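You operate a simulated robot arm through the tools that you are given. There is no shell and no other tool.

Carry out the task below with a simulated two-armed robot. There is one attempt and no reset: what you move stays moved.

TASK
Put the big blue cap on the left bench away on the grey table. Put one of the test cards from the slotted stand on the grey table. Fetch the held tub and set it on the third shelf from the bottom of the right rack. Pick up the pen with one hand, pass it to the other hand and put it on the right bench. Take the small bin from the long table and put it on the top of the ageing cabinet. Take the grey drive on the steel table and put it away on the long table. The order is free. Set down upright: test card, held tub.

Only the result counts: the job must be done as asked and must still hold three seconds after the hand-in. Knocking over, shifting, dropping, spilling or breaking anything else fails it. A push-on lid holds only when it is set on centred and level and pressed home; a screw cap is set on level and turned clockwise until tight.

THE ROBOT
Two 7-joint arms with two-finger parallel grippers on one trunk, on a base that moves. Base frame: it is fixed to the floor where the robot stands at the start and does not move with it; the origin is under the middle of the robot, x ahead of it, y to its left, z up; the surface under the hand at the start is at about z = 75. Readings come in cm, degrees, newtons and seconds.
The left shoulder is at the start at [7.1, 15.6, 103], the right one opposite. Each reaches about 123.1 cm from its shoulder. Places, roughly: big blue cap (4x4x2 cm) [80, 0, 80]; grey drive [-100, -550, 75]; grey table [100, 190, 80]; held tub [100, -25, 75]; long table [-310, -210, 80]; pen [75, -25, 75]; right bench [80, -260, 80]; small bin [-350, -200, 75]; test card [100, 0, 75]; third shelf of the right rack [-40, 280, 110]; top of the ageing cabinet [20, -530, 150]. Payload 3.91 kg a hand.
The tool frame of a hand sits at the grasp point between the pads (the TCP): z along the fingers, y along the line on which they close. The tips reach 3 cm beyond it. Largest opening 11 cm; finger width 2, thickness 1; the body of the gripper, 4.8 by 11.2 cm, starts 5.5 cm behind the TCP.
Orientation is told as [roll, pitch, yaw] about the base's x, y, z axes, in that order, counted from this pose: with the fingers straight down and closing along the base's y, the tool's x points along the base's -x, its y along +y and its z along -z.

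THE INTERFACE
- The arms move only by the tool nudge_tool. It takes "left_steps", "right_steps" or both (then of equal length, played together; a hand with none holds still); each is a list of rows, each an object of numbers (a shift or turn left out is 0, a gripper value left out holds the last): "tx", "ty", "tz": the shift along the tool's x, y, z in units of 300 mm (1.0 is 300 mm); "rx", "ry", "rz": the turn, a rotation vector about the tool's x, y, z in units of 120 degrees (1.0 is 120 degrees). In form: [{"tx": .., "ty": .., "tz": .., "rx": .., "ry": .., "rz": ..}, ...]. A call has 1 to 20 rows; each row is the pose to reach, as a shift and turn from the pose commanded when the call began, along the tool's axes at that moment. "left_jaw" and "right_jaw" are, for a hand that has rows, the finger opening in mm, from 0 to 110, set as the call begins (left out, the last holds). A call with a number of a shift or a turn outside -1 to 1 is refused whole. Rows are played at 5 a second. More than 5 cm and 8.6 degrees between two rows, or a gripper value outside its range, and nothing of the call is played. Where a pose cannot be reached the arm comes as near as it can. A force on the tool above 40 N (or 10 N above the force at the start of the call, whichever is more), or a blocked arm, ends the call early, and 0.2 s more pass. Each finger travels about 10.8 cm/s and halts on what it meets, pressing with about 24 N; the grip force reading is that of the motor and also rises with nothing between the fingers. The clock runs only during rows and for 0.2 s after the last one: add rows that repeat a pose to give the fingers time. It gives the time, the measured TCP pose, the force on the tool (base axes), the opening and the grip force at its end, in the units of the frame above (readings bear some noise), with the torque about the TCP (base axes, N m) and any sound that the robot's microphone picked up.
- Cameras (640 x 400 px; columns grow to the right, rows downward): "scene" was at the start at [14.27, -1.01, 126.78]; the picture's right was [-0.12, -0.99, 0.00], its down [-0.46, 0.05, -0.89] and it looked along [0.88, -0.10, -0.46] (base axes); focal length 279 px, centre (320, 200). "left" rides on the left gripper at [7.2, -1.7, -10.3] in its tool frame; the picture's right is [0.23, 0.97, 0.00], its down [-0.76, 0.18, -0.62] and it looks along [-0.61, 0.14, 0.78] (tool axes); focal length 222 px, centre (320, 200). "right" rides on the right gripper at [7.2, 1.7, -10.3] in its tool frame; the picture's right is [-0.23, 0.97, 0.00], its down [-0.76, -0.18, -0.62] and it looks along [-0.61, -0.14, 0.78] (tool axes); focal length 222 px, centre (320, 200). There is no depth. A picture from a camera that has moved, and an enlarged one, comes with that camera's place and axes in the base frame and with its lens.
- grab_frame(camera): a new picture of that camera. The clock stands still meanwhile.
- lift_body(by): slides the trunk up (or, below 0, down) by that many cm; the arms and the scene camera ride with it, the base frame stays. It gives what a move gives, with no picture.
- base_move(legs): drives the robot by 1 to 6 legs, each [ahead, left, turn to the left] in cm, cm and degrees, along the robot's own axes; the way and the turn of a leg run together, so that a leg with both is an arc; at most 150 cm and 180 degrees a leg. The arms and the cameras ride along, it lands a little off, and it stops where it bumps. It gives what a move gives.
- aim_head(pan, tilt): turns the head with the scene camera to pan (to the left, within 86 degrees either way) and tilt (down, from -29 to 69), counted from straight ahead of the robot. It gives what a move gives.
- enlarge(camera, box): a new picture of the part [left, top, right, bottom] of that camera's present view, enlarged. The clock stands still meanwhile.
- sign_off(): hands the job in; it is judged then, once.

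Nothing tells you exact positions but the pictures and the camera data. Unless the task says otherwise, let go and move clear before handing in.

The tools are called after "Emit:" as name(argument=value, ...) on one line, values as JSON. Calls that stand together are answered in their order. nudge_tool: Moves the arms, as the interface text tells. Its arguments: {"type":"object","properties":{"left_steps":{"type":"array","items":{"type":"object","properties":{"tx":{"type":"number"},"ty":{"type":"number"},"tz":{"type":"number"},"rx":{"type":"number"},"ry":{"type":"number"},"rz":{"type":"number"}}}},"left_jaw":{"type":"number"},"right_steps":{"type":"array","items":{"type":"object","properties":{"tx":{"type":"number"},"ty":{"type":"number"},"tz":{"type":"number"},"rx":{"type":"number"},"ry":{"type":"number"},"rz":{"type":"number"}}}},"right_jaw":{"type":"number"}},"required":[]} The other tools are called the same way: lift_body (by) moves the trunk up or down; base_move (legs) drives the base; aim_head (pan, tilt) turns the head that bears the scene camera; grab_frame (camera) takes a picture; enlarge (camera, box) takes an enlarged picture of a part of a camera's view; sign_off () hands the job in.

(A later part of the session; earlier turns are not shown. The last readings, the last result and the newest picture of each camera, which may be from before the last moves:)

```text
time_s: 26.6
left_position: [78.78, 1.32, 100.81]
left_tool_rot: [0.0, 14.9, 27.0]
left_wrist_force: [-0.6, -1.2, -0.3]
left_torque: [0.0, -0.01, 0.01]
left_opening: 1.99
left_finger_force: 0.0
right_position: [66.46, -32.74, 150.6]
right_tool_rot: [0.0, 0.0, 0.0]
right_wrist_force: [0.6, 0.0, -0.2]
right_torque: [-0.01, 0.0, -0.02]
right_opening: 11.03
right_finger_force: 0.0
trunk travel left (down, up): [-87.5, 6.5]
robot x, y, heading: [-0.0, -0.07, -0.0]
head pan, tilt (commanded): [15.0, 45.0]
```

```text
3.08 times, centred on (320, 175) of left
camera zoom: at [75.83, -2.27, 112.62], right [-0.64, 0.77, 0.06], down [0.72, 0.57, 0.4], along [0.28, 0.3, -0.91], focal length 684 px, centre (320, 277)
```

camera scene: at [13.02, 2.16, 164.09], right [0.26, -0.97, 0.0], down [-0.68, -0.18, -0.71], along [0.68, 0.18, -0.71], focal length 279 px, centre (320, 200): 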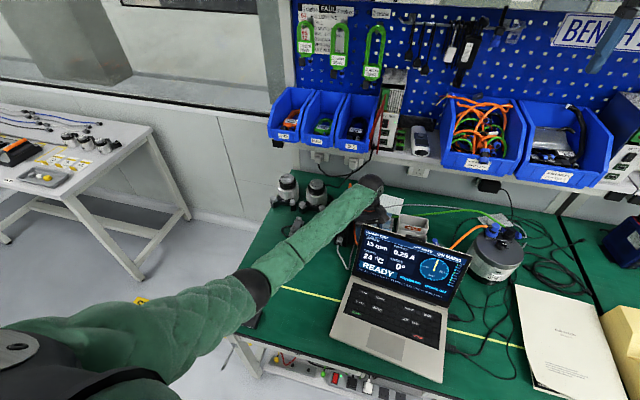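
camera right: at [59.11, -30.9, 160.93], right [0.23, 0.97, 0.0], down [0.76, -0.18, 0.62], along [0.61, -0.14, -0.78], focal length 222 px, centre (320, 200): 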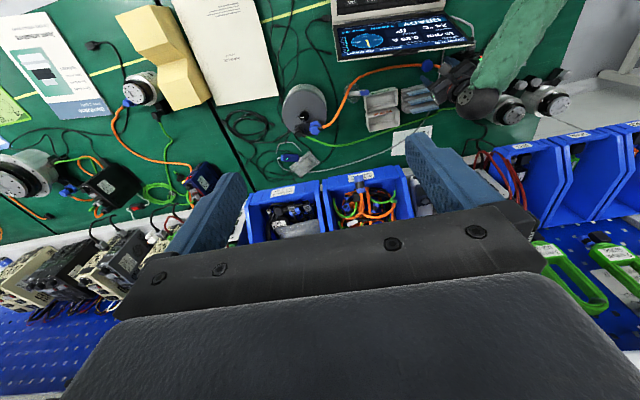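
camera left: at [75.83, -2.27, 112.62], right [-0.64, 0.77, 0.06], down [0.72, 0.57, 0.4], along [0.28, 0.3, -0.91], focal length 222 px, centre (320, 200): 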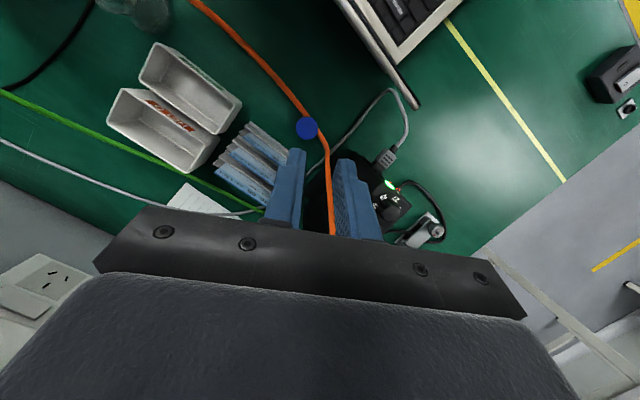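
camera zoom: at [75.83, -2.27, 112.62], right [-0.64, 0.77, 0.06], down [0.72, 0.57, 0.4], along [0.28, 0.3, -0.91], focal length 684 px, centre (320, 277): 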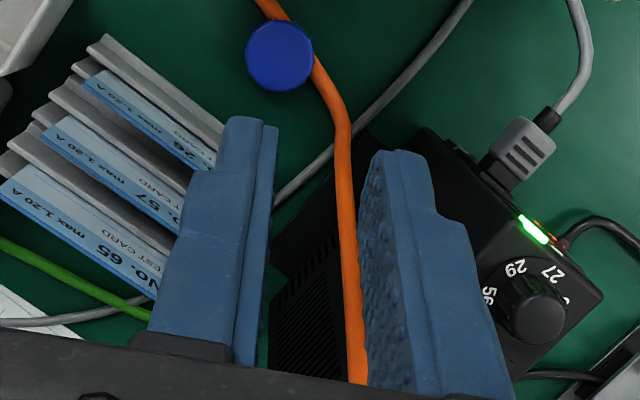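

The cap slipped out of the shallow grip and now lies about 1 cm further at roughly [78.7, 0.2]. It is lower than I took it (about 1.5 cm), so I will turn the hand to straddle the cable and grip deeper.

Emit:
nudge_tool(left_steps=[{"ry": -0.03}, {"ry": -0.0583}, {"ry": -0.0583}], left_jaw=52)

Emit:
nudge_tool(left_steps=[{"rx": 0.0089, "rz": -0.0633}, {"rx": 0.0178, "rz": -0.1267}, {"rx": 0.0267, "rz": -0.19}, {"rx": 0.0355, "rz": -0.2533}, {"rx": 0.0444, "rz": -0.3167}, {"rx": 0.0533, "rz": -0.38}, {"rx": 0.0533, "rz": -0.38}])

Emit:
grab_frame(camera="left")

Emit:
enlarge(camera="left", box=[220, 70, 420, 200])

Emit:
grab_frame(camera="scene")

```text
time_s: 27.4
left_position: [78.73, 1.12, 100.74]
left_tool_rot: [0.0, 8.0, 27.0]
left_wrist_force: [-0.1, -0.1, 0.2]
left_torque: [0.01, 0.0, -0.02]
left_opening: 5.21
left_finger_force: 0.0
right_position: [66.33, -32.55, 150.68]
right_tool_rot: [0.0, 0.0, 0.0]
right_wrist_force: [-0.5, -0.7, -0.2]
right_torque: [0.0, 0.02, 0.06]
right_opening: 11.0
right_finger_force: 0.0
trunk travel left (down, up): [-87.5, 6.5]
robot x, y, heading: [-0.02, 0.11, -0.3]
head pan, tilt (commanded): [15.0, 45.0]
```

```text
time_s: 29.0
left_position: [78.81, 1.02, 100.77]
left_tool_rot: [0.2, 8.0, 73.2]
left_wrist_force: [-1.2, -0.2, 0.6]
left_torque: [0.01, -0.01, 0.02]
left_opening: 5.19
left_finger_force: 0.1
right_position: [66.34, -32.59, 150.69]
right_tool_rot: [0.0, -0.1, 0.0]
right_wrist_force: [0.7, -0.9, -1.1]
right_torque: [0.01, 0.0, -0.01]
right_opening: 11.02
right_finger_force: 0.0
trunk travel left (down, up): [-87.5, 6.5]
robot x, y, heading: [-0.21, -0.22, -0.1]
head pan, tilt (commanded): [15.0, 45.0]
```

```text
taken
camera left: at [78.82, -4.84, 111.99], right [-1.0, 0.07, 0.03], down [0.07, 0.86, 0.51], along [0.01, 0.51, -0.86], focal length 222 px, centre (320, 200)
```

left: 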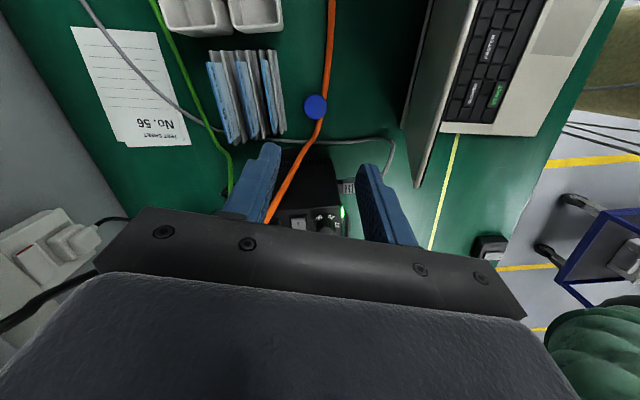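

```text
3.08 times, centred on (320, 135) of left
camera zoom: at [78.82, -4.84, 111.99], right [-1.0, 0.07, 0.03], down [0.07, 0.86, 0.51], along [0.01, 0.51, -0.86], focal length 684 px, centre (320, 400)
```

zoom: 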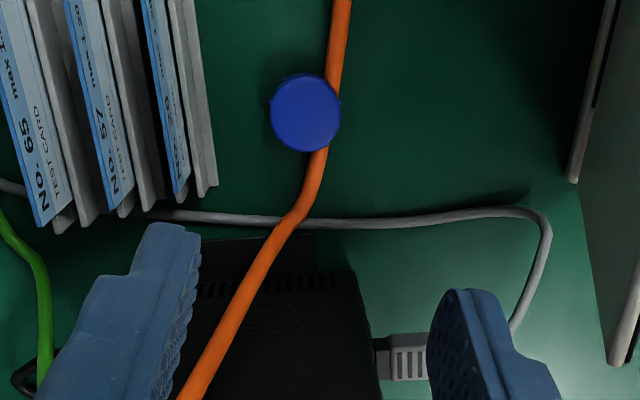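

```text
taken
camera scene: at [13.07, 2.16, 164.09], right [0.26, -0.97, 0.0], down [-0.68, -0.18, -0.71], along [0.68, 0.18, -0.71], focal length 279 px, centre (320, 200)
```

scene: 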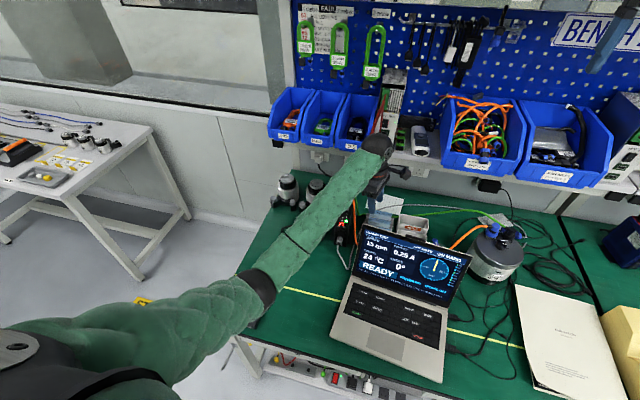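

Emit:
nudge_tool(left_steps=[{"tx": -0.0135, "ty": -0.0017, "tz": 0.121}, {"tx": -0.027, "ty": -0.0034, "tz": 0.242}, {"tx": -0.0405, "ty": -0.005, "tz": 0.363}, {"tx": -0.054, "ty": -0.0067, "tz": 0.484}, {"tx": -0.0675, "ty": -0.0084, "tz": 0.6054}, {"tx": -0.0675, "ty": -0.0084, "tz": 0.6054}], left_jaw=48)

Emit:
grab_frame(camera="left")

Emit:
enlarge(camera="right", box=[330, 0, 570, 150])

Emit:
enlarge(camera="scene", box=[300, 140, 480, 260])

```text
time_s: 30.4
left_position: [79.1, 0.71, 83.98]
left_tool_rot: [-0.8, 8.0, 73.0]
left_wrist_force: [0.4, 0.7, 0.4]
left_torque: [0.0, 0.01, 0.0]
left_opening: 4.81
left_finger_force: 0.1
right_position: [65.87, -32.39, 151.11]
right_tool_rot: [-0.1, -0.1, 0.0]
right_wrist_force: [0.0, -0.7, 0.5]
right_torque: [-0.02, 0.01, 0.01]
right_opening: 11.02
right_finger_force: 0.1
trunk travel left (down, up): [-87.5, 6.5]
robot x, y, heading: [0.21, 0.37, -0.1]
head pan, tilt (commanded): [15.0, 45.0]
```

```text
taken
camera left: at [79.07, -5.19, 95.16], right [-1.0, 0.07, 0.02], down [0.07, 0.86, 0.51], along [0.02, 0.51, -0.86], focal length 222 px, centre (320, 200)
```

left: 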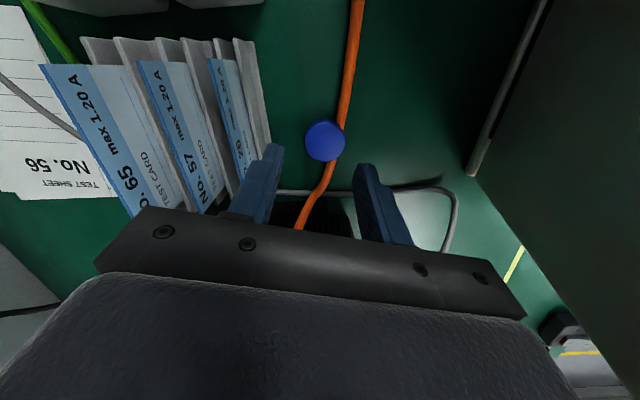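

```text
2.67 times, centred on (450, 75) of right
camera zoom: at [58.62, -30.69, 161.35], right [0.23, 0.97, 0.0], down [0.76, -0.18, 0.63], along [0.61, -0.14, -0.78], focal length 592 px, centre (-27, 533)
```

zoom: 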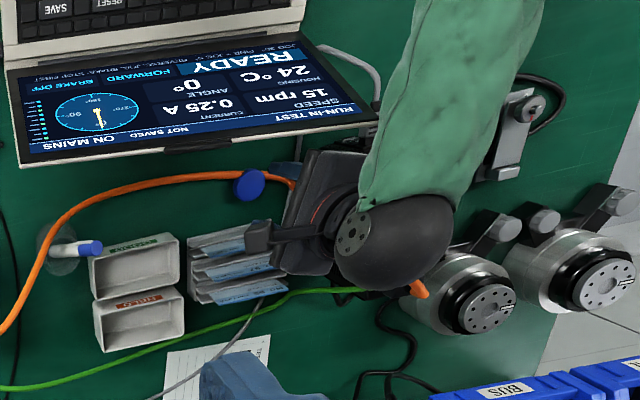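

```text
3.33 times, centred on (390, 200) of scene
camera zoom: at [12.5, 2.34, 164.31], right [0.26, -0.97, 0.0], down [-0.68, -0.18, -0.71], along [0.69, 0.18, -0.7], focal length 930 px, centre (87, 200)
```

zoom: 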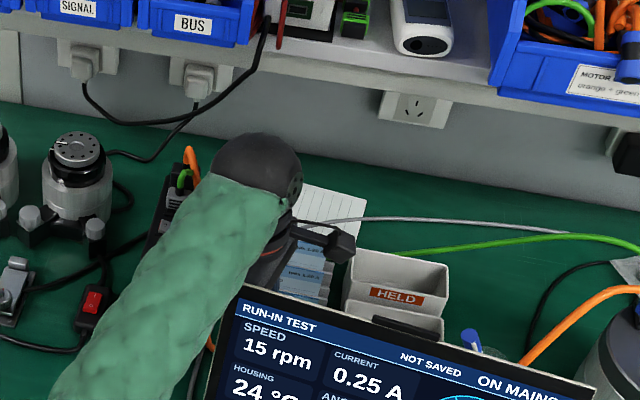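

The left wrist seems to have touched something (it stopped short, probably over the box 27), so I go back up at once and check that nothing moved.

Emit:
nudge_tool(left_steps=[{"tx": 0.0185, "tz": -0.132}, {"tx": 0.037, "tz": -0.264}, {"tx": 0.0556, "tz": -0.396}, {"tx": 0.0742, "tz": -0.528}, {"tx": 0.088, "tz": -0.627}, {"tx": 0.088, "tz": -0.627}])

Emit:
enlarge(camera="right", box=[330, 0, 570, 150])

Emit:
enlarge(camera="scene", box=[300, 140, 480, 260])

Emit:
grab_frame(camera="left")

```text
time_s: 31.8
left_position: [78.59, 0.31, 101.39]
left_tool_rot: [0.1, 7.9, 73.0]
left_wrist_force: [-0.3, 0.1, -0.1]
left_torque: [0.0, 0.05, -0.03]
left_opening: 4.79
left_finger_force: 0.0
right_position: [66.35, -32.96, 150.61]
right_tool_rot: [0.1, 0.0, 0.0]
right_wrist_force: [-0.4, -0.1, -0.3]
right_torque: [0.01, 0.01, 0.02]
right_opening: 11.01
right_finger_force: 0.0
trunk travel left (down, up): [-87.5, 6.5]
robot x, y, heading: [-0.15, -0.24, 0.1]
head pan, tilt (commanded): [15.0, 45.0]
```

```text
2.67 times, centred on (450, 75) of right
camera zoom: at [59.12, -31.22, 160.86], right [0.23, 0.97, 0.0], down [0.76, -0.18, 0.62], along [0.61, -0.14, -0.78], focal length 592 px, centre (-27, 533)
```

zoom: 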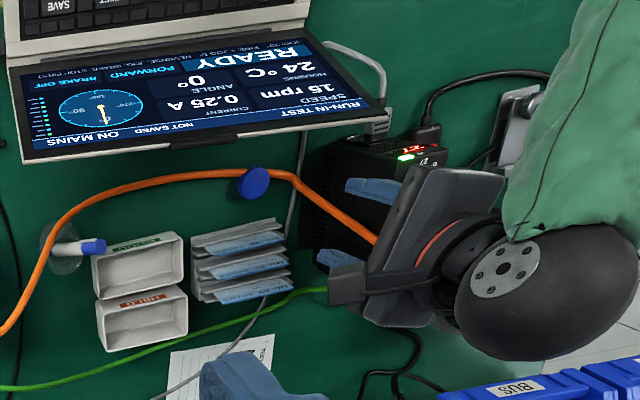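

```text
3.33 times, centred on (390, 200) of scene
camera zoom: at [13.05, 1.87, 164.09], right [0.26, -0.97, 0.0], down [-0.68, -0.18, -0.71], along [0.68, 0.18, -0.71], focal length 930 px, centre (87, 200)
```

zoom: 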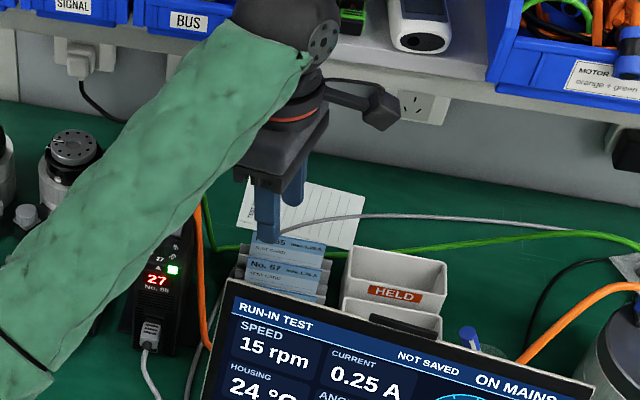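

```text
taken
camera left: at [78.66, -5.74, 112.62], right [-1.0, 0.07, 0.03], down [0.08, 0.86, 0.51], along [0.01, 0.51, -0.86], focal length 222 px, centre (320, 200)
```

left: 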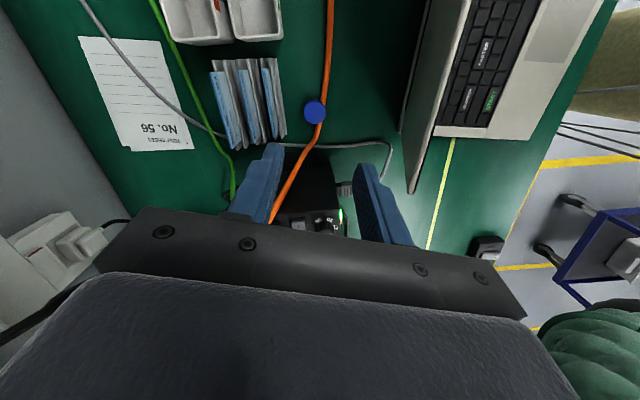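

Nothing moved: the laptop, box and stand look the same as before. I go back to the earlier hand orientation (27° yaw, 15° tilt), which had clear room, and will grip lower.

Emit:
nudge_tool(left_steps=[{"rx": -0.0089, "rz": 0.0633}, {"rx": -0.0178, "rz": 0.1267}, {"rx": -0.0267, "rz": 0.19}, {"rx": -0.0355, "rz": 0.2533}, {"rx": -0.0444, "rz": 0.3167}, {"rx": -0.0533, "rz": 0.38}, {"rx": -0.0533, "rz": 0.38}], left_jaw=58)

Emit:
nudge_tool(left_steps=[{"ry": 0.03}, {"ry": 0.0583}, {"ry": 0.0583}])

Emit:
enlarge(camera="left", box=[220, 70, 420, 200])

```text
time_s: 33.4
left_position: [78.76, 0.52, 101.48]
left_tool_rot: [0.1, 8.0, 27.0]
left_wrist_force: [0.5, 0.0, 0.8]
left_torque: [0.02, -0.02, -0.01]
left_opening: 5.82
left_finger_force: 0.0
right_position: [66.32, -32.73, 150.67]
right_tool_rot: [0.0, 0.0, 0.0]
right_wrist_force: [0.3, 0.4, -0.4]
right_torque: [-0.01, 0.0, 0.02]
right_opening: 10.98
right_finger_force: 0.1
trunk travel left (down, up): [-87.5, 6.5]
robot x, y, heading: [0.28, -0.08, -0.1]
head pan, tilt (commanded): [15.0, 45.0]
```

```text
time_s: 34.2
left_position: [78.7, 0.42, 101.53]
left_tool_rot: [-0.1, 14.9, 27.0]
left_wrist_force: [1.1, 0.1, -0.2]
left_torque: [-0.02, 0.02, 0.01]
left_opening: 5.78
left_finger_force: 0.1
right_position: [66.23, -32.64, 150.66]
right_tool_rot: [0.0, 0.0, 0.0]
right_wrist_force: [0.3, 0.3, 0.2]
right_torque: [0.03, 0.02, 0.04]
right_opening: 10.98
right_finger_force: 0.0
trunk travel left (down, up): [-87.5, 6.5]
robot x, y, heading: [-0.09, 0.3, -0.0]
head pan, tilt (commanded): [15.0, 45.0]
```

```text
3.08 times, centred on (320, 135) of left
camera zoom: at [75.79, -2.98, 113.33], right [-0.64, 0.77, 0.06], down [0.72, 0.57, 0.4], along [0.28, 0.3, -0.91], focal length 684 px, centre (320, 400)
```

zoom: 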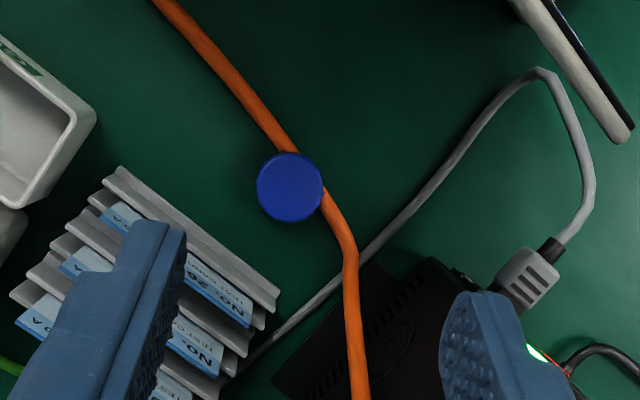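

Emit:
nudge_tool(left_steps=[{"tx": -0.0377, "ty": -0.0018, "tz": 0.1247}, {"tx": -0.0755, "ty": -0.0036, "tz": 0.2493}, {"tx": -0.1132, "ty": -0.0054, "tz": 0.374}, {"tx": -0.151, "ty": -0.0072, "tz": 0.4986}, {"tx": -0.1887, "ty": -0.009, "tz": 0.6233}, {"tx": -0.1887, "ty": -0.009, "tz": 0.6233}])

Emit:
enlarge(camera="left", box=[220, 110, 420, 240])

Emit:
enlarge(camera="scene", box=[300, 140, 480, 260])

Emit:
enlarge(camera="right", box=[330, 0, 570, 150])

```text
time_s: 35.6
left_position: [79.46, 0.56, 81.94]
left_tool_rot: [0.0, 15.0, 27.0]
left_wrist_force: [0.1, 0.0, -0.3]
left_torque: [0.02, 0.01, -0.01]
left_opening: 5.8
left_finger_force: 0.0
right_position: [66.21, -32.59, 150.63]
right_tool_rot: [0.0, 0.1, 0.1]
right_wrist_force: [-0.7, -0.5, -0.9]
right_torque: [0.0, 0.01, 0.01]
right_opening: 11.02
right_finger_force: 0.1
trunk travel left (down, up): [-87.5, 6.5]
robot x, y, heading: [-0.22, 0.24, 0.0]
head pan, tilt (commanded): [15.0, 45.0]
```

```text
3.08 times, centred on (320, 175) of left
camera zoom: at [76.44, -2.84, 93.75], right [-0.64, 0.77, 0.06], down [0.72, 0.57, 0.4], along [0.28, 0.3, -0.91], focal length 684 px, centre (320, 277)
```

zoom: 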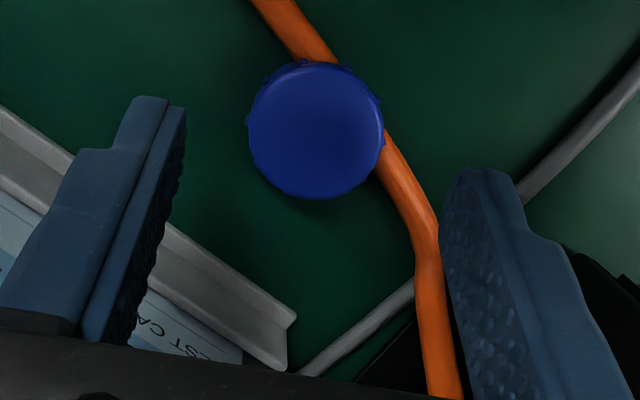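

```text
3.33 times, centred on (390, 200) of scene
camera zoom: at [13.03, 2.16, 164.09], right [0.26, -0.97, 0.0], down [-0.68, -0.18, -0.71], along [0.68, 0.18, -0.71], focal length 930 px, centre (87, 200)
```

zoom: 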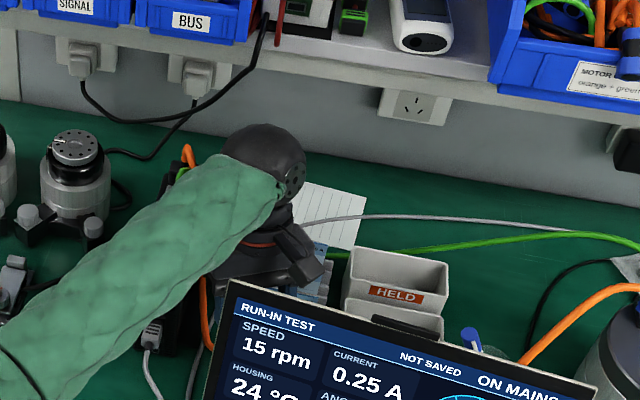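

```text
2.67 times, centred on (450, 75) of right
camera zoom: at [59.12, -30.9, 160.92], right [0.23, 0.97, 0.0], down [0.76, -0.18, 0.62], along [0.61, -0.14, -0.78], focal length 592 px, centre (-27, 533)
```

zoom: 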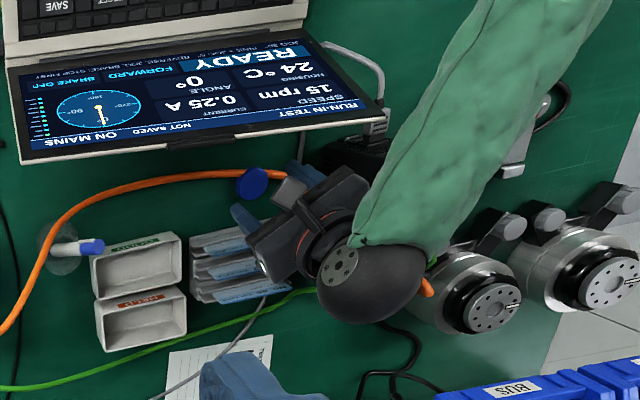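

Emit:
nudge_tool(left_steps=[{"tx": -0.0083, "tz": 0.0385}, {"tx": -0.0165, "tz": 0.077}, {"tx": -0.0248, "tz": 0.1156}, {"tx": -0.0248, "tz": 0.1156}])

Emit:
enlarge(camera="left", box=[220, 110, 420, 240])

Emit:
enlarge(camera="scene", box=[340, 220, 480, 310])

```text
time_s: 36.6
left_position: [79.1, 0.46, 78.4]
left_tool_rot: [0.0, 15.0, 27.0]
left_wrist_force: [-0.3, 0.3, -0.5]
left_torque: [-0.02, -0.01, -0.04]
left_opening: 5.81
left_finger_force: 0.2
right_position: [66.31, -32.65, 150.59]
right_tool_rot: [-0.1, -0.1, 0.0]
right_wrist_force: [0.2, 0.4, 1.0]
right_torque: [-0.04, 0.01, 0.01]
right_opening: 11.0
right_finger_force: 0.1
trunk travel left (down, up): [-87.5, 6.5]
robot x, y, heading: [-0.04, -0.23, -0.0]
head pan, tilt (commanded): [15.0, 45.0]
```

```text
3.08 times, centred on (320, 175) of left
camera zoom: at [76.27, -2.98, 90.21], right [-0.64, 0.77, 0.06], down [0.72, 0.57, 0.4], along [0.28, 0.3, -0.91], focal length 684 px, centre (320, 277)
```

zoom: 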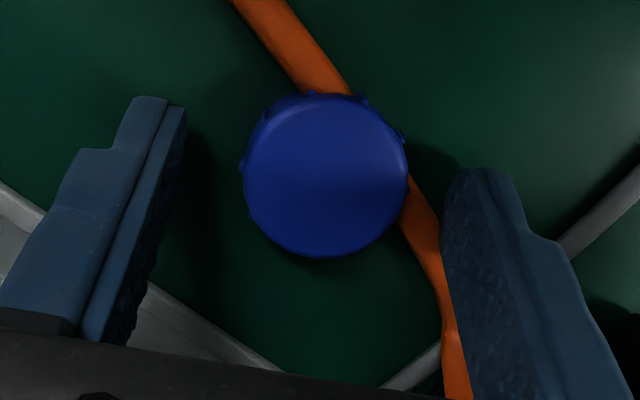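

```text
4.44 times, centred on (410, 265) of scene
camera zoom: at [13.06, 2.14, 164.09], right [0.26, -0.97, 0.0], down [-0.68, -0.18, -0.71], along [0.68, 0.18, -0.71], focal length 1240 px, centre (-80, -89)
```

zoom: 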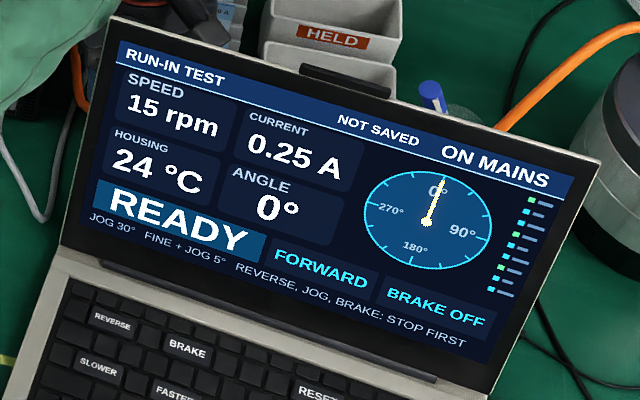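

Emit:
nudge_tool(left_steps=[{"tz": 0}, {"tz": 0}, {"tz": 0}, {"tz": 0}], left_jaw=15)

Emit:
enlarge(camera="left", box=[220, 110, 420, 240])

```text
time_s: 37.6
left_position: [79.18, 0.52, 78.42]
left_tool_rot: [0.0, 15.0, 27.0]
left_wrist_force: [-0.3, -0.1, 1.2]
left_torque: [-0.03, -0.03, 0.01]
left_opening: 3.28
left_finger_force: 23.8
right_position: [66.32, -32.73, 150.65]
right_tool_rot: [0.0, 0.1, -0.1]
right_wrist_force: [0.3, 1.2, 0.5]
right_torque: [0.0, 0.03, -0.01]
right_opening: 10.99
right_finger_force: 0.1
trunk travel left (down, up): [-87.5, 6.5]
robot x, y, heading: [0.06, 0.07, 0.0]
head pan, tilt (commanded): [15.0, 45.0]
```

```text
3.08 times, centred on (320, 175) of left
camera zoom: at [76.27, -2.98, 90.22], right [-0.64, 0.77, 0.06], down [0.72, 0.57, 0.4], along [0.28, 0.3, -0.91], focal length 684 px, centre (320, 277)
```

zoom: 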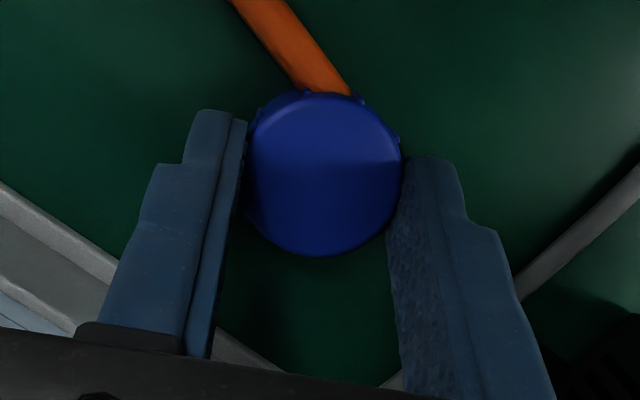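

Emit:
nudge_tool(left_steps=[{"tx": 0.0043, "tz": -0.0161}, {"tx": 0.0086, "tz": -0.0322}, {"tx": 0.0173, "tz": -0.0644}, {"tx": 0.026, "tz": -0.0966}, {"tx": 0.026, "tz": -0.0966}])

Emit:
enlarge(camera="left", box=[220, 110, 420, 240])

```text
time_s: 38.8
left_position: [79.25, 0.44, 81.38]
left_tool_rot: [0.0, 15.0, 27.0]
left_wrist_force: [0.0, 0.9, -0.8]
left_torque: [-0.02, 0.0, 0.01]
left_opening: 3.28
left_finger_force: 23.9
right_position: [66.34, -32.7, 150.55]
right_tool_rot: [0.1, 0.0, -0.1]
right_wrist_force: [0.9, 0.4, 0.0]
right_torque: [0.0, 0.0, 0.03]
right_opening: 10.99
right_finger_force: 0.1
trunk travel left (down, up): [-87.5, 6.5]
robot x, y, heading: [0.18, -0.17, -0.2]
head pan, tilt (commanded): [15.0, 45.0]
```

```text
3.08 times, centred on (320, 175) of left
camera zoom: at [76.28, -2.92, 93.27], right [-0.64, 0.77, 0.06], down [0.72, 0.57, 0.4], along [0.28, 0.3, -0.91], focal length 684 px, centre (320, 277)
```

zoom: 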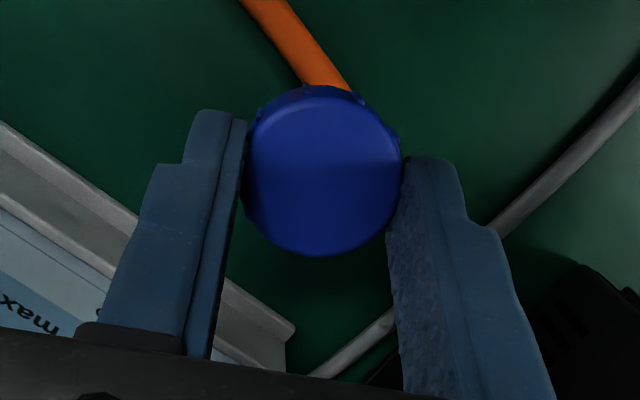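

The cap holds now. I lift it well clear and then look at the card stand with the free right hand.

Emit:
nudge_tool(left_steps=[{"tx": 0.026, "tz": -0.097}, {"tx": 0.052, "tz": -0.193}, {"tx": 0.078, "tz": -0.29}, {"tx": 0.104, "tz": -0.386}, {"tx": 0.13, "tz": -0.483}, {"tx": 0.155, "tz": -0.58}, {"tx": 0.181, "tz": -0.676}, {"tx": 0.207, "tz": -0.773}, {"tx": 0.233, "tz": -0.869}, {"tx": 0.259, "tz": -0.966}, {"tx": 0.259, "tz": -0.966}])

Emit:
enlarge(camera="left", box=[220, 110, 420, 240])

```text
time_s: 41.2
left_position: [79.37, 0.41, 111.36]
left_tool_rot: [0.0, 15.0, 27.0]
left_wrist_force: [-0.3, -0.2, -1.3]
left_torque: [0.03, -0.02, 0.0]
left_opening: 3.25
left_finger_force: 24.1
right_position: [66.46, -32.6, 150.5]
right_tool_rot: [0.0, 0.0, 0.0]
right_wrist_force: [-0.3, -0.8, -0.6]
right_torque: [-0.03, 0.02, 0.04]
right_opening: 11.0
right_finger_force: 0.0
trunk travel left (down, up): [-87.5, 6.5]
robot x, y, heading: [0.33, 0.07, 0.1]
head pan, tilt (commanded): [15.0, 45.0]
```

```text
3.08 times, centred on (320, 175) of left
camera zoom: at [76.32, -3.0, 123.24], right [-0.64, 0.77, 0.06], down [0.72, 0.57, 0.4], along [0.28, 0.3, -0.91], focal length 684 px, centre (320, 277)
```

zoom: 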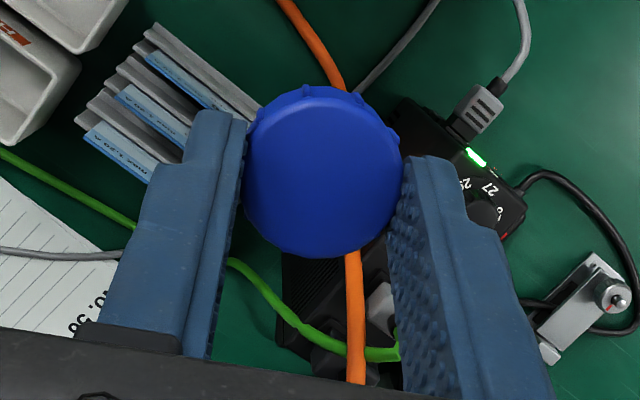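

Emit:
nudge_tool(left_steps=[{"tx": -0.012, "ty": 0.098, "tz": -0.003}, {"tx": -0.024, "ty": 0.197, "tz": -0.007}, {"tx": -0.037, "ty": 0.295, "tz": -0.01}, {"tx": -0.049, "ty": 0.393, "tz": -0.013}, {"tx": -0.061, "ty": 0.491, "tz": -0.017}, {"tx": -0.073, "ty": 0.59, "tz": -0.02}, {"tx": -0.085, "ty": 0.688, "tz": -0.023}, {"tx": -0.098, "ty": 0.786, "tz": -0.026}, {"tx": -0.11, "ty": 0.885, "tz": -0.03}, {"tx": -0.122, "ty": 0.983, "tz": -0.033}, {"tx": -0.122, "ty": 0.983, "tz": -0.033}])

Emit:
nudge_tool(right_steps=[{"tx": -0.07, "ty": 0.1, "tz": 0.1}, {"tx": -0.14, "ty": 0.2, "tz": 0.2}, {"tx": -0.21, "ty": 0.3, "tz": 0.3}, {"tx": -0.28, "ty": 0.4, "tz": 0.4}, {"tx": -0.35, "ty": 0.5, "tz": 0.5}, {"tx": -0.4, "ty": 0.6, "tz": 0.6}, {"tx": -0.45, "ty": 0.7, "tz": 0.7}, {"tx": -0.5, "ty": 0.8, "tz": 0.8}, {"tx": -0.55, "ty": 0.9, "tz": 0.9}, {"tx": -0.6, "ty": 0.95, "tz": 1.0}, {"tx": -0.6, "ty": 0.95, "tz": 1.0}])

Emit:
aim_head(pan=0, tilt=42)

Emit:
grab_frame(camera="scene")

Emit:
grab_frame(camera="right")

```text
time_s: 43.6
left_position: [69.23, 28.54, 111.4]
left_tool_rot: [0.1, 15.0, 27.0]
left_wrist_force: [0.1, 0.0, -0.6]
left_torque: [0.0, 0.01, 0.01]
left_opening: 3.28
left_finger_force: 23.6
right_position: [66.54, -32.72, 150.7]
right_tool_rot: [0.0, 0.0, 0.0]
right_wrist_force: [0.3, 0.1, 0.2]
right_torque: [-0.05, 0.03, -0.01]
right_opening: 10.98
right_finger_force: 0.0
trunk travel left (down, up): [-87.5, 6.5]
robot x, y, heading: [-0.29, -0.62, -0.1]
head pan, tilt (commanded): [15.0, 45.0]
```

```text
time_s: 46.0
left_position: [69.12, 28.44, 111.4]
left_tool_rot: [0.0, 15.0, 27.0]
left_wrist_force: [0.2, 0.2, -0.2]
left_torque: [-0.01, -0.01, -0.02]
left_opening: 3.28
left_finger_force: 23.8
right_position: [84.35, -4.11, 120.69]
right_tool_rot: [0.1, 0.0, -0.1]
right_wrist_force: [-0.3, -0.2, 0.1]
right_torque: [-0.05, -0.01, 0.01]
right_opening: 11.01
right_finger_force: 0.0
trunk travel left (down, up): [-87.5, 6.5]
robot x, y, heading: [0.22, -0.14, 0.2]
head pan, tilt (commanded): [15.0, 45.0]
```

```text
time_s: 46.8
left_position: [69.31, 28.5, 111.4]
left_tool_rot: [0.1, 14.9, 27.0]
left_wrist_force: [0.4, -0.4, -0.9]
left_torque: [-0.02, -0.02, 0.01]
left_opening: 3.24
left_finger_force: 23.1
right_position: [84.31, -4.03, 120.57]
right_tool_rot: [0.0, -0.1, -0.1]
right_wrist_force: [0.0, -0.1, -0.1]
right_torque: [-0.01, -0.01, -0.01]
right_opening: 11.01
right_finger_force: 0.1
trunk travel left (down, up): [-87.5, 6.5]
robot x, y, heading: [0.1, 0.38, -0.3]
head pan, tilt (commanded): [0.0, 42.0]
```

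```text
taken
camera scene: at [13.58, 0.1, 164.52], right [0.0, -1.0, 0.0], down [-0.67, 0.0, -0.74], along [0.74, 0.0, -0.67], focal length 279 px, centre (320, 200)
```

scene: 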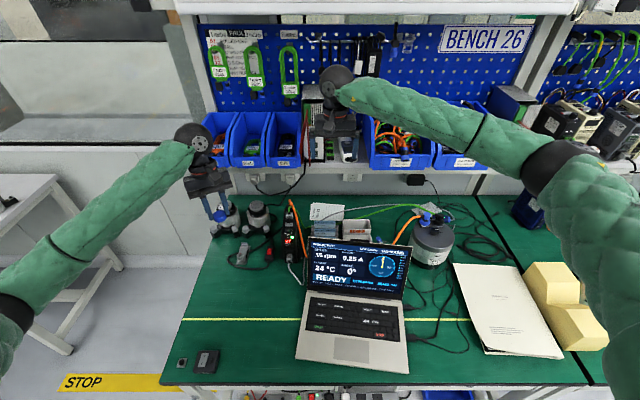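

```text
taken
camera right: at [77.09, -2.31, 130.91], right [0.23, 0.97, 0.0], down [0.76, -0.18, 0.62], along [0.61, -0.14, -0.78], focal length 222 px, centre (320, 200)
```

right: 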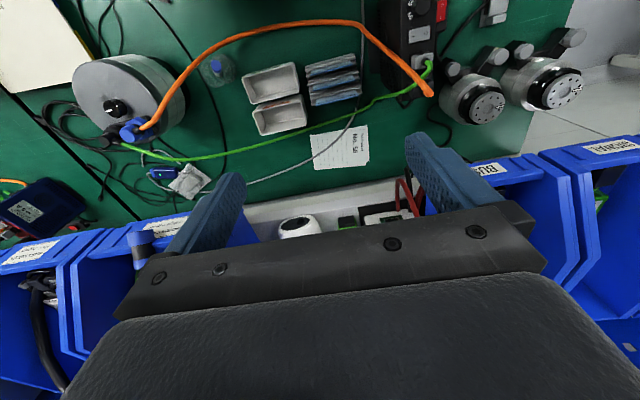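

Emit:
nudge_tool(right_steps=[{"tx": 0.012, "tz": 0.125}, {"tx": 0.023, "tz": 0.25}, {"tx": 0.035, "tz": 0.375}, {"tx": 0.047, "tz": 0.5}, {"tx": 0.058, "tz": 0.625}, {"tx": 0.07, "tz": 0.73}, {"tx": 0.07, "tz": 0.73}])

Emit:
enlarge(camera="right", box=[220, 50, 420, 175])

Emit:
enlarge(camera="scene", box=[270, 180, 410, 260])

```text
time_s: 48.4
left_position: [69.21, 28.64, 111.36]
left_tool_rot: [0.0, 14.9, 27.0]
left_wrist_force: [0.2, 0.5, -0.3]
left_torque: [-0.03, -0.02, -0.02]
left_opening: 3.25
left_finger_force: 24.1
right_position: [82.05, -3.81, 98.59]
right_tool_rot: [0.0, 0.0, 0.0]
right_wrist_force: [1.1, -0.2, 0.0]
right_torque: [0.02, -0.01, -0.02]
right_opening: 11.03
right_finger_force: 0.0
trunk travel left (down, up): [-87.5, 6.5]
robot x, y, heading: [-0.09, 0.12, 0.1]
head pan, tilt (commanded): [0.0, 42.0]
```

```text
3.20 times, centred on (320, 112) of right
camera zoom: at [74.81, -2.11, 108.79], right [0.23, 0.97, 0.0], down [0.76, -0.18, 0.62], along [0.61, -0.14, -0.78], focal length 711 px, centre (320, 480)
```

zoom: 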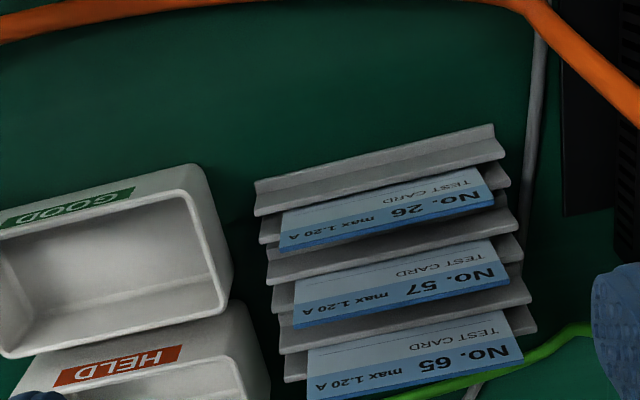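

```text
4.57 times, centred on (340, 220) of scene
camera zoom: at [13.55, 0.08, 164.52], right [0.0, -1.0, 0.0], down [-0.67, 0.0, -0.74], along [0.74, 0.0, -0.67], focal length 1275 px, centre (229, 109)
```

zoom: 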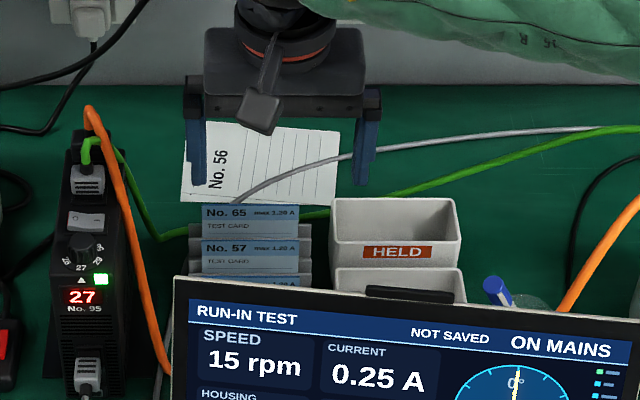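

Emit:
enlarge(camera="right", box=[295, 85, 395, 175])

Emit:
enlarge(camera="scene", box=[305, 218, 345, 243])

```text
4.44 times, centred on (345, 130) of right
camera zoom: at [74.81, -2.11, 108.79], right [0.23, 0.97, 0.0], down [0.76, -0.18, 0.62], along [0.61, -0.14, -0.78], focal length 987 px, centre (209, 511)
```

zoom: 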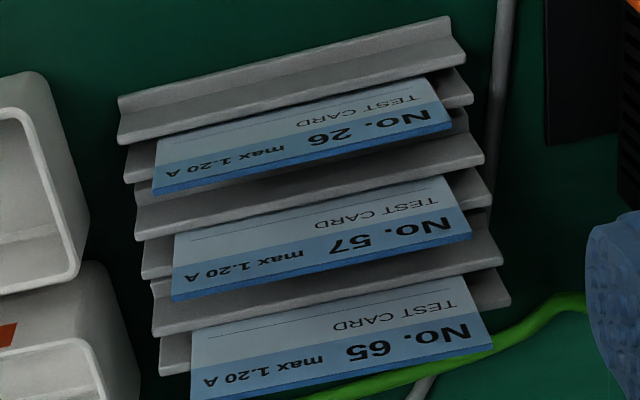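

```text
16.00 times, centred on (325, 230) of scene
camera zoom: at [13.55, 0.08, 164.52], right [0.0, -1.0, 0.0], down [-0.67, 0.0, -0.74], along [0.74, 0.0, -0.67], focal length 4464 px, centre (240, -288)
```

zoom: 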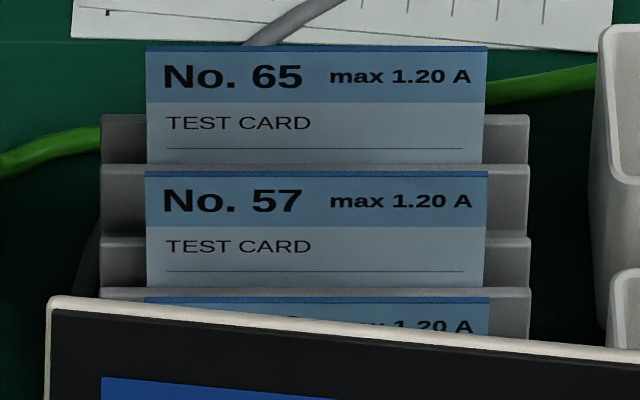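

Emit:
aim_head(pan=60, tilt=25)

Emit:
grab_frame(camera="scene")

Emit:
enlarge(camera="scene", box=[280, 160, 360, 210])

Emit:
enlarge(camera="scene", box=[320, 180, 400, 230])

```text
time_s: 49.7
left_position: [69.26, 28.51, 111.4]
left_tool_rot: [0.0, 15.0, 26.9]
left_wrist_force: [-0.9, -0.5, 0.7]
left_torque: [0.04, -0.01, -0.01]
left_opening: 3.23
left_finger_force: 24.1
right_position: [82.06, -3.82, 98.52]
right_tool_rot: [-0.1, -0.1, 0.1]
right_wrist_force: [0.1, 0.0, 0.0]
right_torque: [-0.01, 0.01, -0.02]
right_opening: 11.0
right_finger_force: 0.0
trunk travel left (down, up): [-87.5, 6.5]
robot x, y, heading: [0.06, -0.61, 0.2]
head pan, tilt (commanded): [60.0, 25.0]
```

```text
taken
camera scene: at [9.83, 8.05, 167.14], right [0.87, -0.5, 0.0], down [-0.21, -0.37, -0.91], along [0.45, 0.78, -0.42], focal length 279 px, centre (320, 200)
```

scene: 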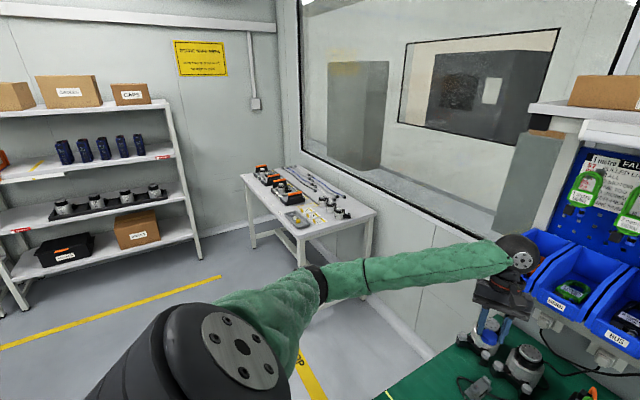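

```text
8.00 times, centred on (320, 185) of scene
camera zoom: at [9.83, 8.05, 167.14], right [0.87, -0.5, 0.0], down [-0.21, -0.37, -0.91], along [0.45, 0.78, -0.42], focal length 2232 px, centre (320, 320)
```

zoom: 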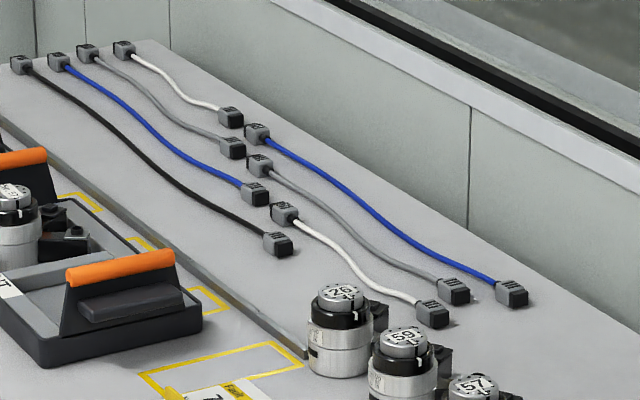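

```text
8.00 times, centred on (360, 205) of scene
camera zoom: at [9.83, 8.05, 167.14], right [0.87, -0.5, 0.0], down [-0.21, -0.37, -0.91], along [0.45, 0.78, -0.42], focal length 2232 px, centre (0, 160)
```

zoom: 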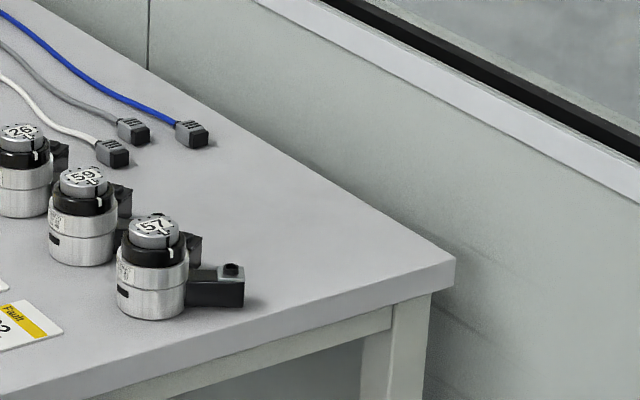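

Emit:
enlarge(camera="scene", box=[275, 185, 355, 235])

Emit:
enlarge(camera="scene", box=[0, 70, 200, 195])

```text
8.00 times, centred on (315, 210) of scene
camera zoom: at [9.83, 8.05, 167.14], right [0.87, -0.5, 0.0], down [-0.21, -0.37, -0.91], along [0.45, 0.78, -0.42], focal length 2232 px, centre (360, 120)
```

zoom: 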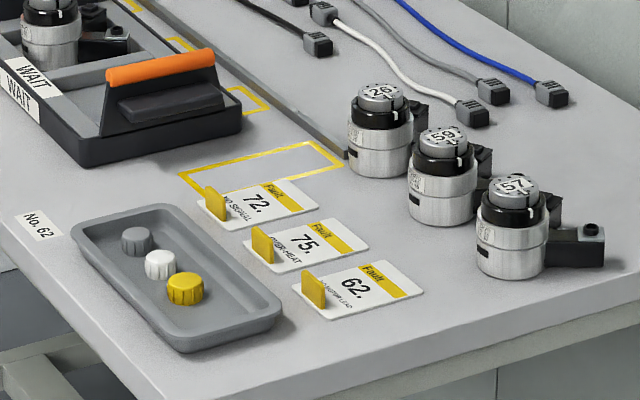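

```text
3.20 times, centred on (100, 132) of scene
camera zoom: at [9.83, 8.05, 167.14], right [0.87, -0.5, 0.0], down [-0.21, -0.37, -0.91], along [0.45, 0.78, -0.42], focal length 893 px, centre (1024, 416)
```

zoom: 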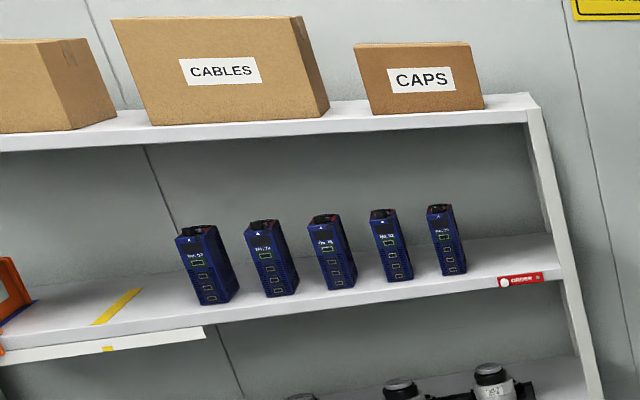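

The cards stand upright on a stepped stand; the rear card (No. 65, top about z=85 at x≈89.4, y from -6 to 2.4) is the easiest to take. I raise the right hand and turn it 90° so it can pinch the card across its thickness.

Emit:
nudge_tool(right_steps=[{"tz": -0.1}, {"tz": -0.2, "tx": -0.05}, {"tz": -0.25, "tx": -0.1}])

Emit:
nudge_tool(right_steps=[{"rz": -0.068}, {"rz": -0.136}, {"rz": -0.204}, {"rz": -0.272}, {"rz": -0.34}, {"rz": -0.409}, {"rz": -0.477}, {"rz": -0.545}, {"rz": -0.613}, {"rz": -0.681}, {"rz": -0.75}, {"rz": -0.75}], right_jaw=40)

Emit:
aim_head(pan=0, tilt=42)

Emit:
grab_frame(camera="scene")

Emit:
grab_frame(camera="right")

```text
time_s: 50.5
left_position: [69.3, 28.6, 111.34]
left_tool_rot: [0.0, 15.1, 26.9]
left_wrist_force: [-0.1, 0.0, -0.4]
left_torque: [0.01, -0.02, 0.01]
left_opening: 3.26
left_finger_force: 24.1
right_position: [85.29, -3.93, 106.16]
right_tool_rot: [0.1, 0.1, -0.2]
right_wrist_force: [0.9, -0.2, 0.3]
right_torque: [-0.02, -0.01, 0.01]
right_opening: 11.0
right_finger_force: 0.1
trunk travel left (down, up): [-87.5, 6.5]
robot x, y, heading: [0.02, 0.09, -0.1]
head pan, tilt (commanded): [60.0, 25.0]
```

```text
time_s: 53.1
left_position: [69.07, 28.51, 111.53]
left_tool_rot: [0.1, 14.9, 27.1]
left_wrist_force: [-0.6, 0.5, -0.2]
left_torque: [0.02, -0.03, -0.01]
left_opening: 3.25
left_finger_force: 23.6
right_position: [82.52, -8.52, 104.4]
right_tool_rot: [-9.4, -1.3, 60.9]
right_wrist_force: [-0.4, 0.5, 0.0]
right_torque: [-0.04, -0.06, -0.01]
right_opening: 3.98
right_finger_force: 0.1
right hand out of reach, approached as far as the arm can: row 7, 8, 9, 10, 11, 12
trunk travel left (down, up): [-87.5, 6.5]
robot x, y, heading: [0.17, 0.18, 0.1]
head pan, tilt (commanded): [60.0, 25.0]
```

```text
time_s: 54.4
left_position: [69.18, 28.58, 111.36]
left_tool_rot: [0.0, 15.0, 27.0]
left_wrist_force: [-0.3, 0.0, -0.9]
left_torque: [-0.02, 0.02, -0.03]
left_opening: 3.26
left_finger_force: 24.1
right_position: [82.67, -8.48, 104.1]
right_tool_rot: [-9.1, -1.1, 60.5]
right_wrist_force: [0.3, 0.7, 0.2]
right_torque: [-0.03, -0.02, 0.0]
right_opening: 4.01
right_finger_force: 0.0
trunk travel left (down, up): [-87.5, 6.5]
robot x, y, heading: [0.11, -0.14, 0.0]
head pan, tilt (commanded): [0.0, 42.0]
```

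```text
taken
camera scene: at [13.54, 0.09, 164.53], right [0.0, -1.0, 0.0], down [-0.67, 0.0, -0.74], along [0.74, 0.0, -0.67], focal length 279 px, centre (320, 200)
```

scene: 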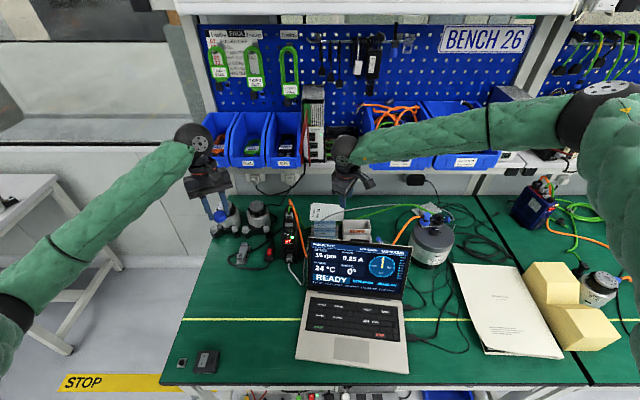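

```text
taken
camera right: at [76.17, -13.4, 113.89], right [-0.72, 0.67, -0.15], down [0.44, 0.61, 0.66], along [0.53, 0.41, -0.74], focal length 222 px, centre (320, 200)
```

right: 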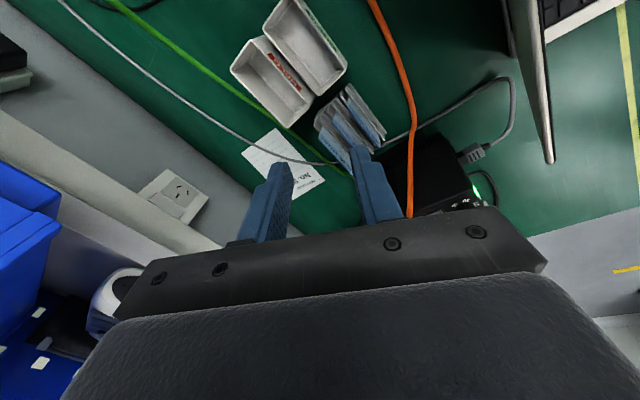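

The right wrist cannot turn that way; I turn it the other way (-90°).

Emit:
nudge_tool(right_steps=[{"rz": 0.068}, {"rz": 0.136}, {"rz": 0.204}, {"rz": 0.272}, {"rz": 0.34}, {"rz": 0.409}, {"rz": 0.477}, {"rz": 0.545}, {"rz": 0.613}, {"rz": 0.681}, {"rz": 0.75}, {"rz": 0.75}])

Emit:
nudge_tool(right_steps=[{"rz": 0.068}, {"rz": 0.136}, {"rz": 0.204}, {"rz": 0.272}, {"rz": 0.34}, {"rz": 0.409}, {"rz": 0.477}, {"rz": 0.545}, {"rz": 0.613}, {"rz": 0.681}, {"rz": 0.75}, {"rz": 0.75}])

Emit:
grab_frame(camera="scene")

Emit:
grab_frame(camera="right")

```text
time_s: 57.0
left_position: [69.25, 28.5, 111.48]
left_tool_rot: [0.0, 15.1, 26.9]
left_wrist_force: [-0.3, 0.0, -0.5]
left_torque: [0.01, 0.0, 0.02]
left_opening: 3.27
left_finger_force: 24.4
right_position: [82.79, -8.81, 103.96]
right_tool_rot: [1.0, -9.2, -29.6]
right_wrist_force: [-0.5, 0.1, 0.4]
right_torque: [0.02, 0.0, 0.01]
right_opening: 4.03
right_finger_force: 0.1
trunk travel left (down, up): [-87.5, 6.5]
robot x, y, heading: [0.13, -0.61, -0.1]
head pan, tilt (commanded): [0.0, 42.0]
```

```text
time_s: 59.6
left_position: [69.22, 28.5, 111.4]
left_tool_rot: [0.0, 15.0, 27.0]
left_wrist_force: [-0.2, -0.2, -0.3]
left_torque: [0.0, -0.01, -0.01]
left_opening: 3.23
left_finger_force: 24.4
right_position: [82.59, -8.95, 104.04]
right_tool_rot: [9.2, 1.1, -119.5]
right_wrist_force: [0.5, -0.2, -0.1]
right_torque: [0.0, -0.01, 0.01]
right_opening: 4.0
right_finger_force: 0.2
trunk travel left (down, up): [-87.5, 6.5]
robot x, y, heading: [0.37, 0.18, -0.1]
head pan, tilt (commanded): [0.0, 42.0]
```

```text
taken
camera scene: at [13.57, 0.08, 164.52], right [0.0, -1.0, 0.0], down [-0.67, 0.0, -0.74], along [0.74, 0.0, -0.67], focal length 279 px, centre (320, 200)
```

scene: 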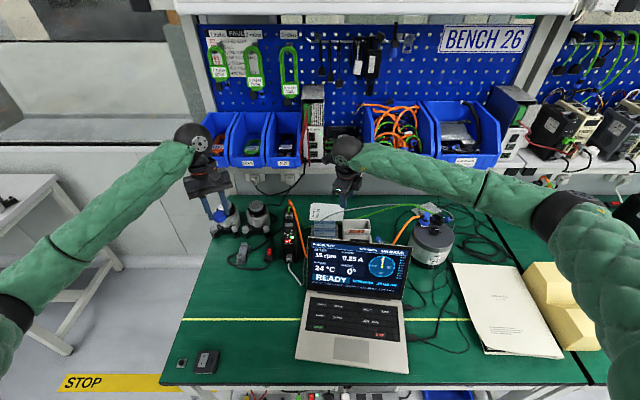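

```text
taken
camera right: at [86.16, -2.62, 114.62], right [0.72, -0.67, 0.15], down [-0.62, -0.54, 0.57], along [-0.3, -0.51, -0.81], focal length 222 px, centre (320, 200)
```

right: 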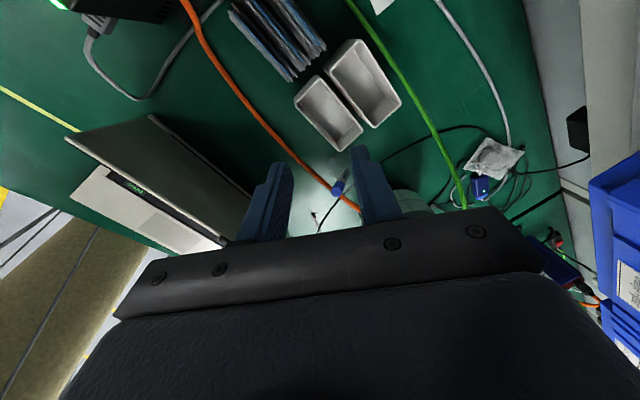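

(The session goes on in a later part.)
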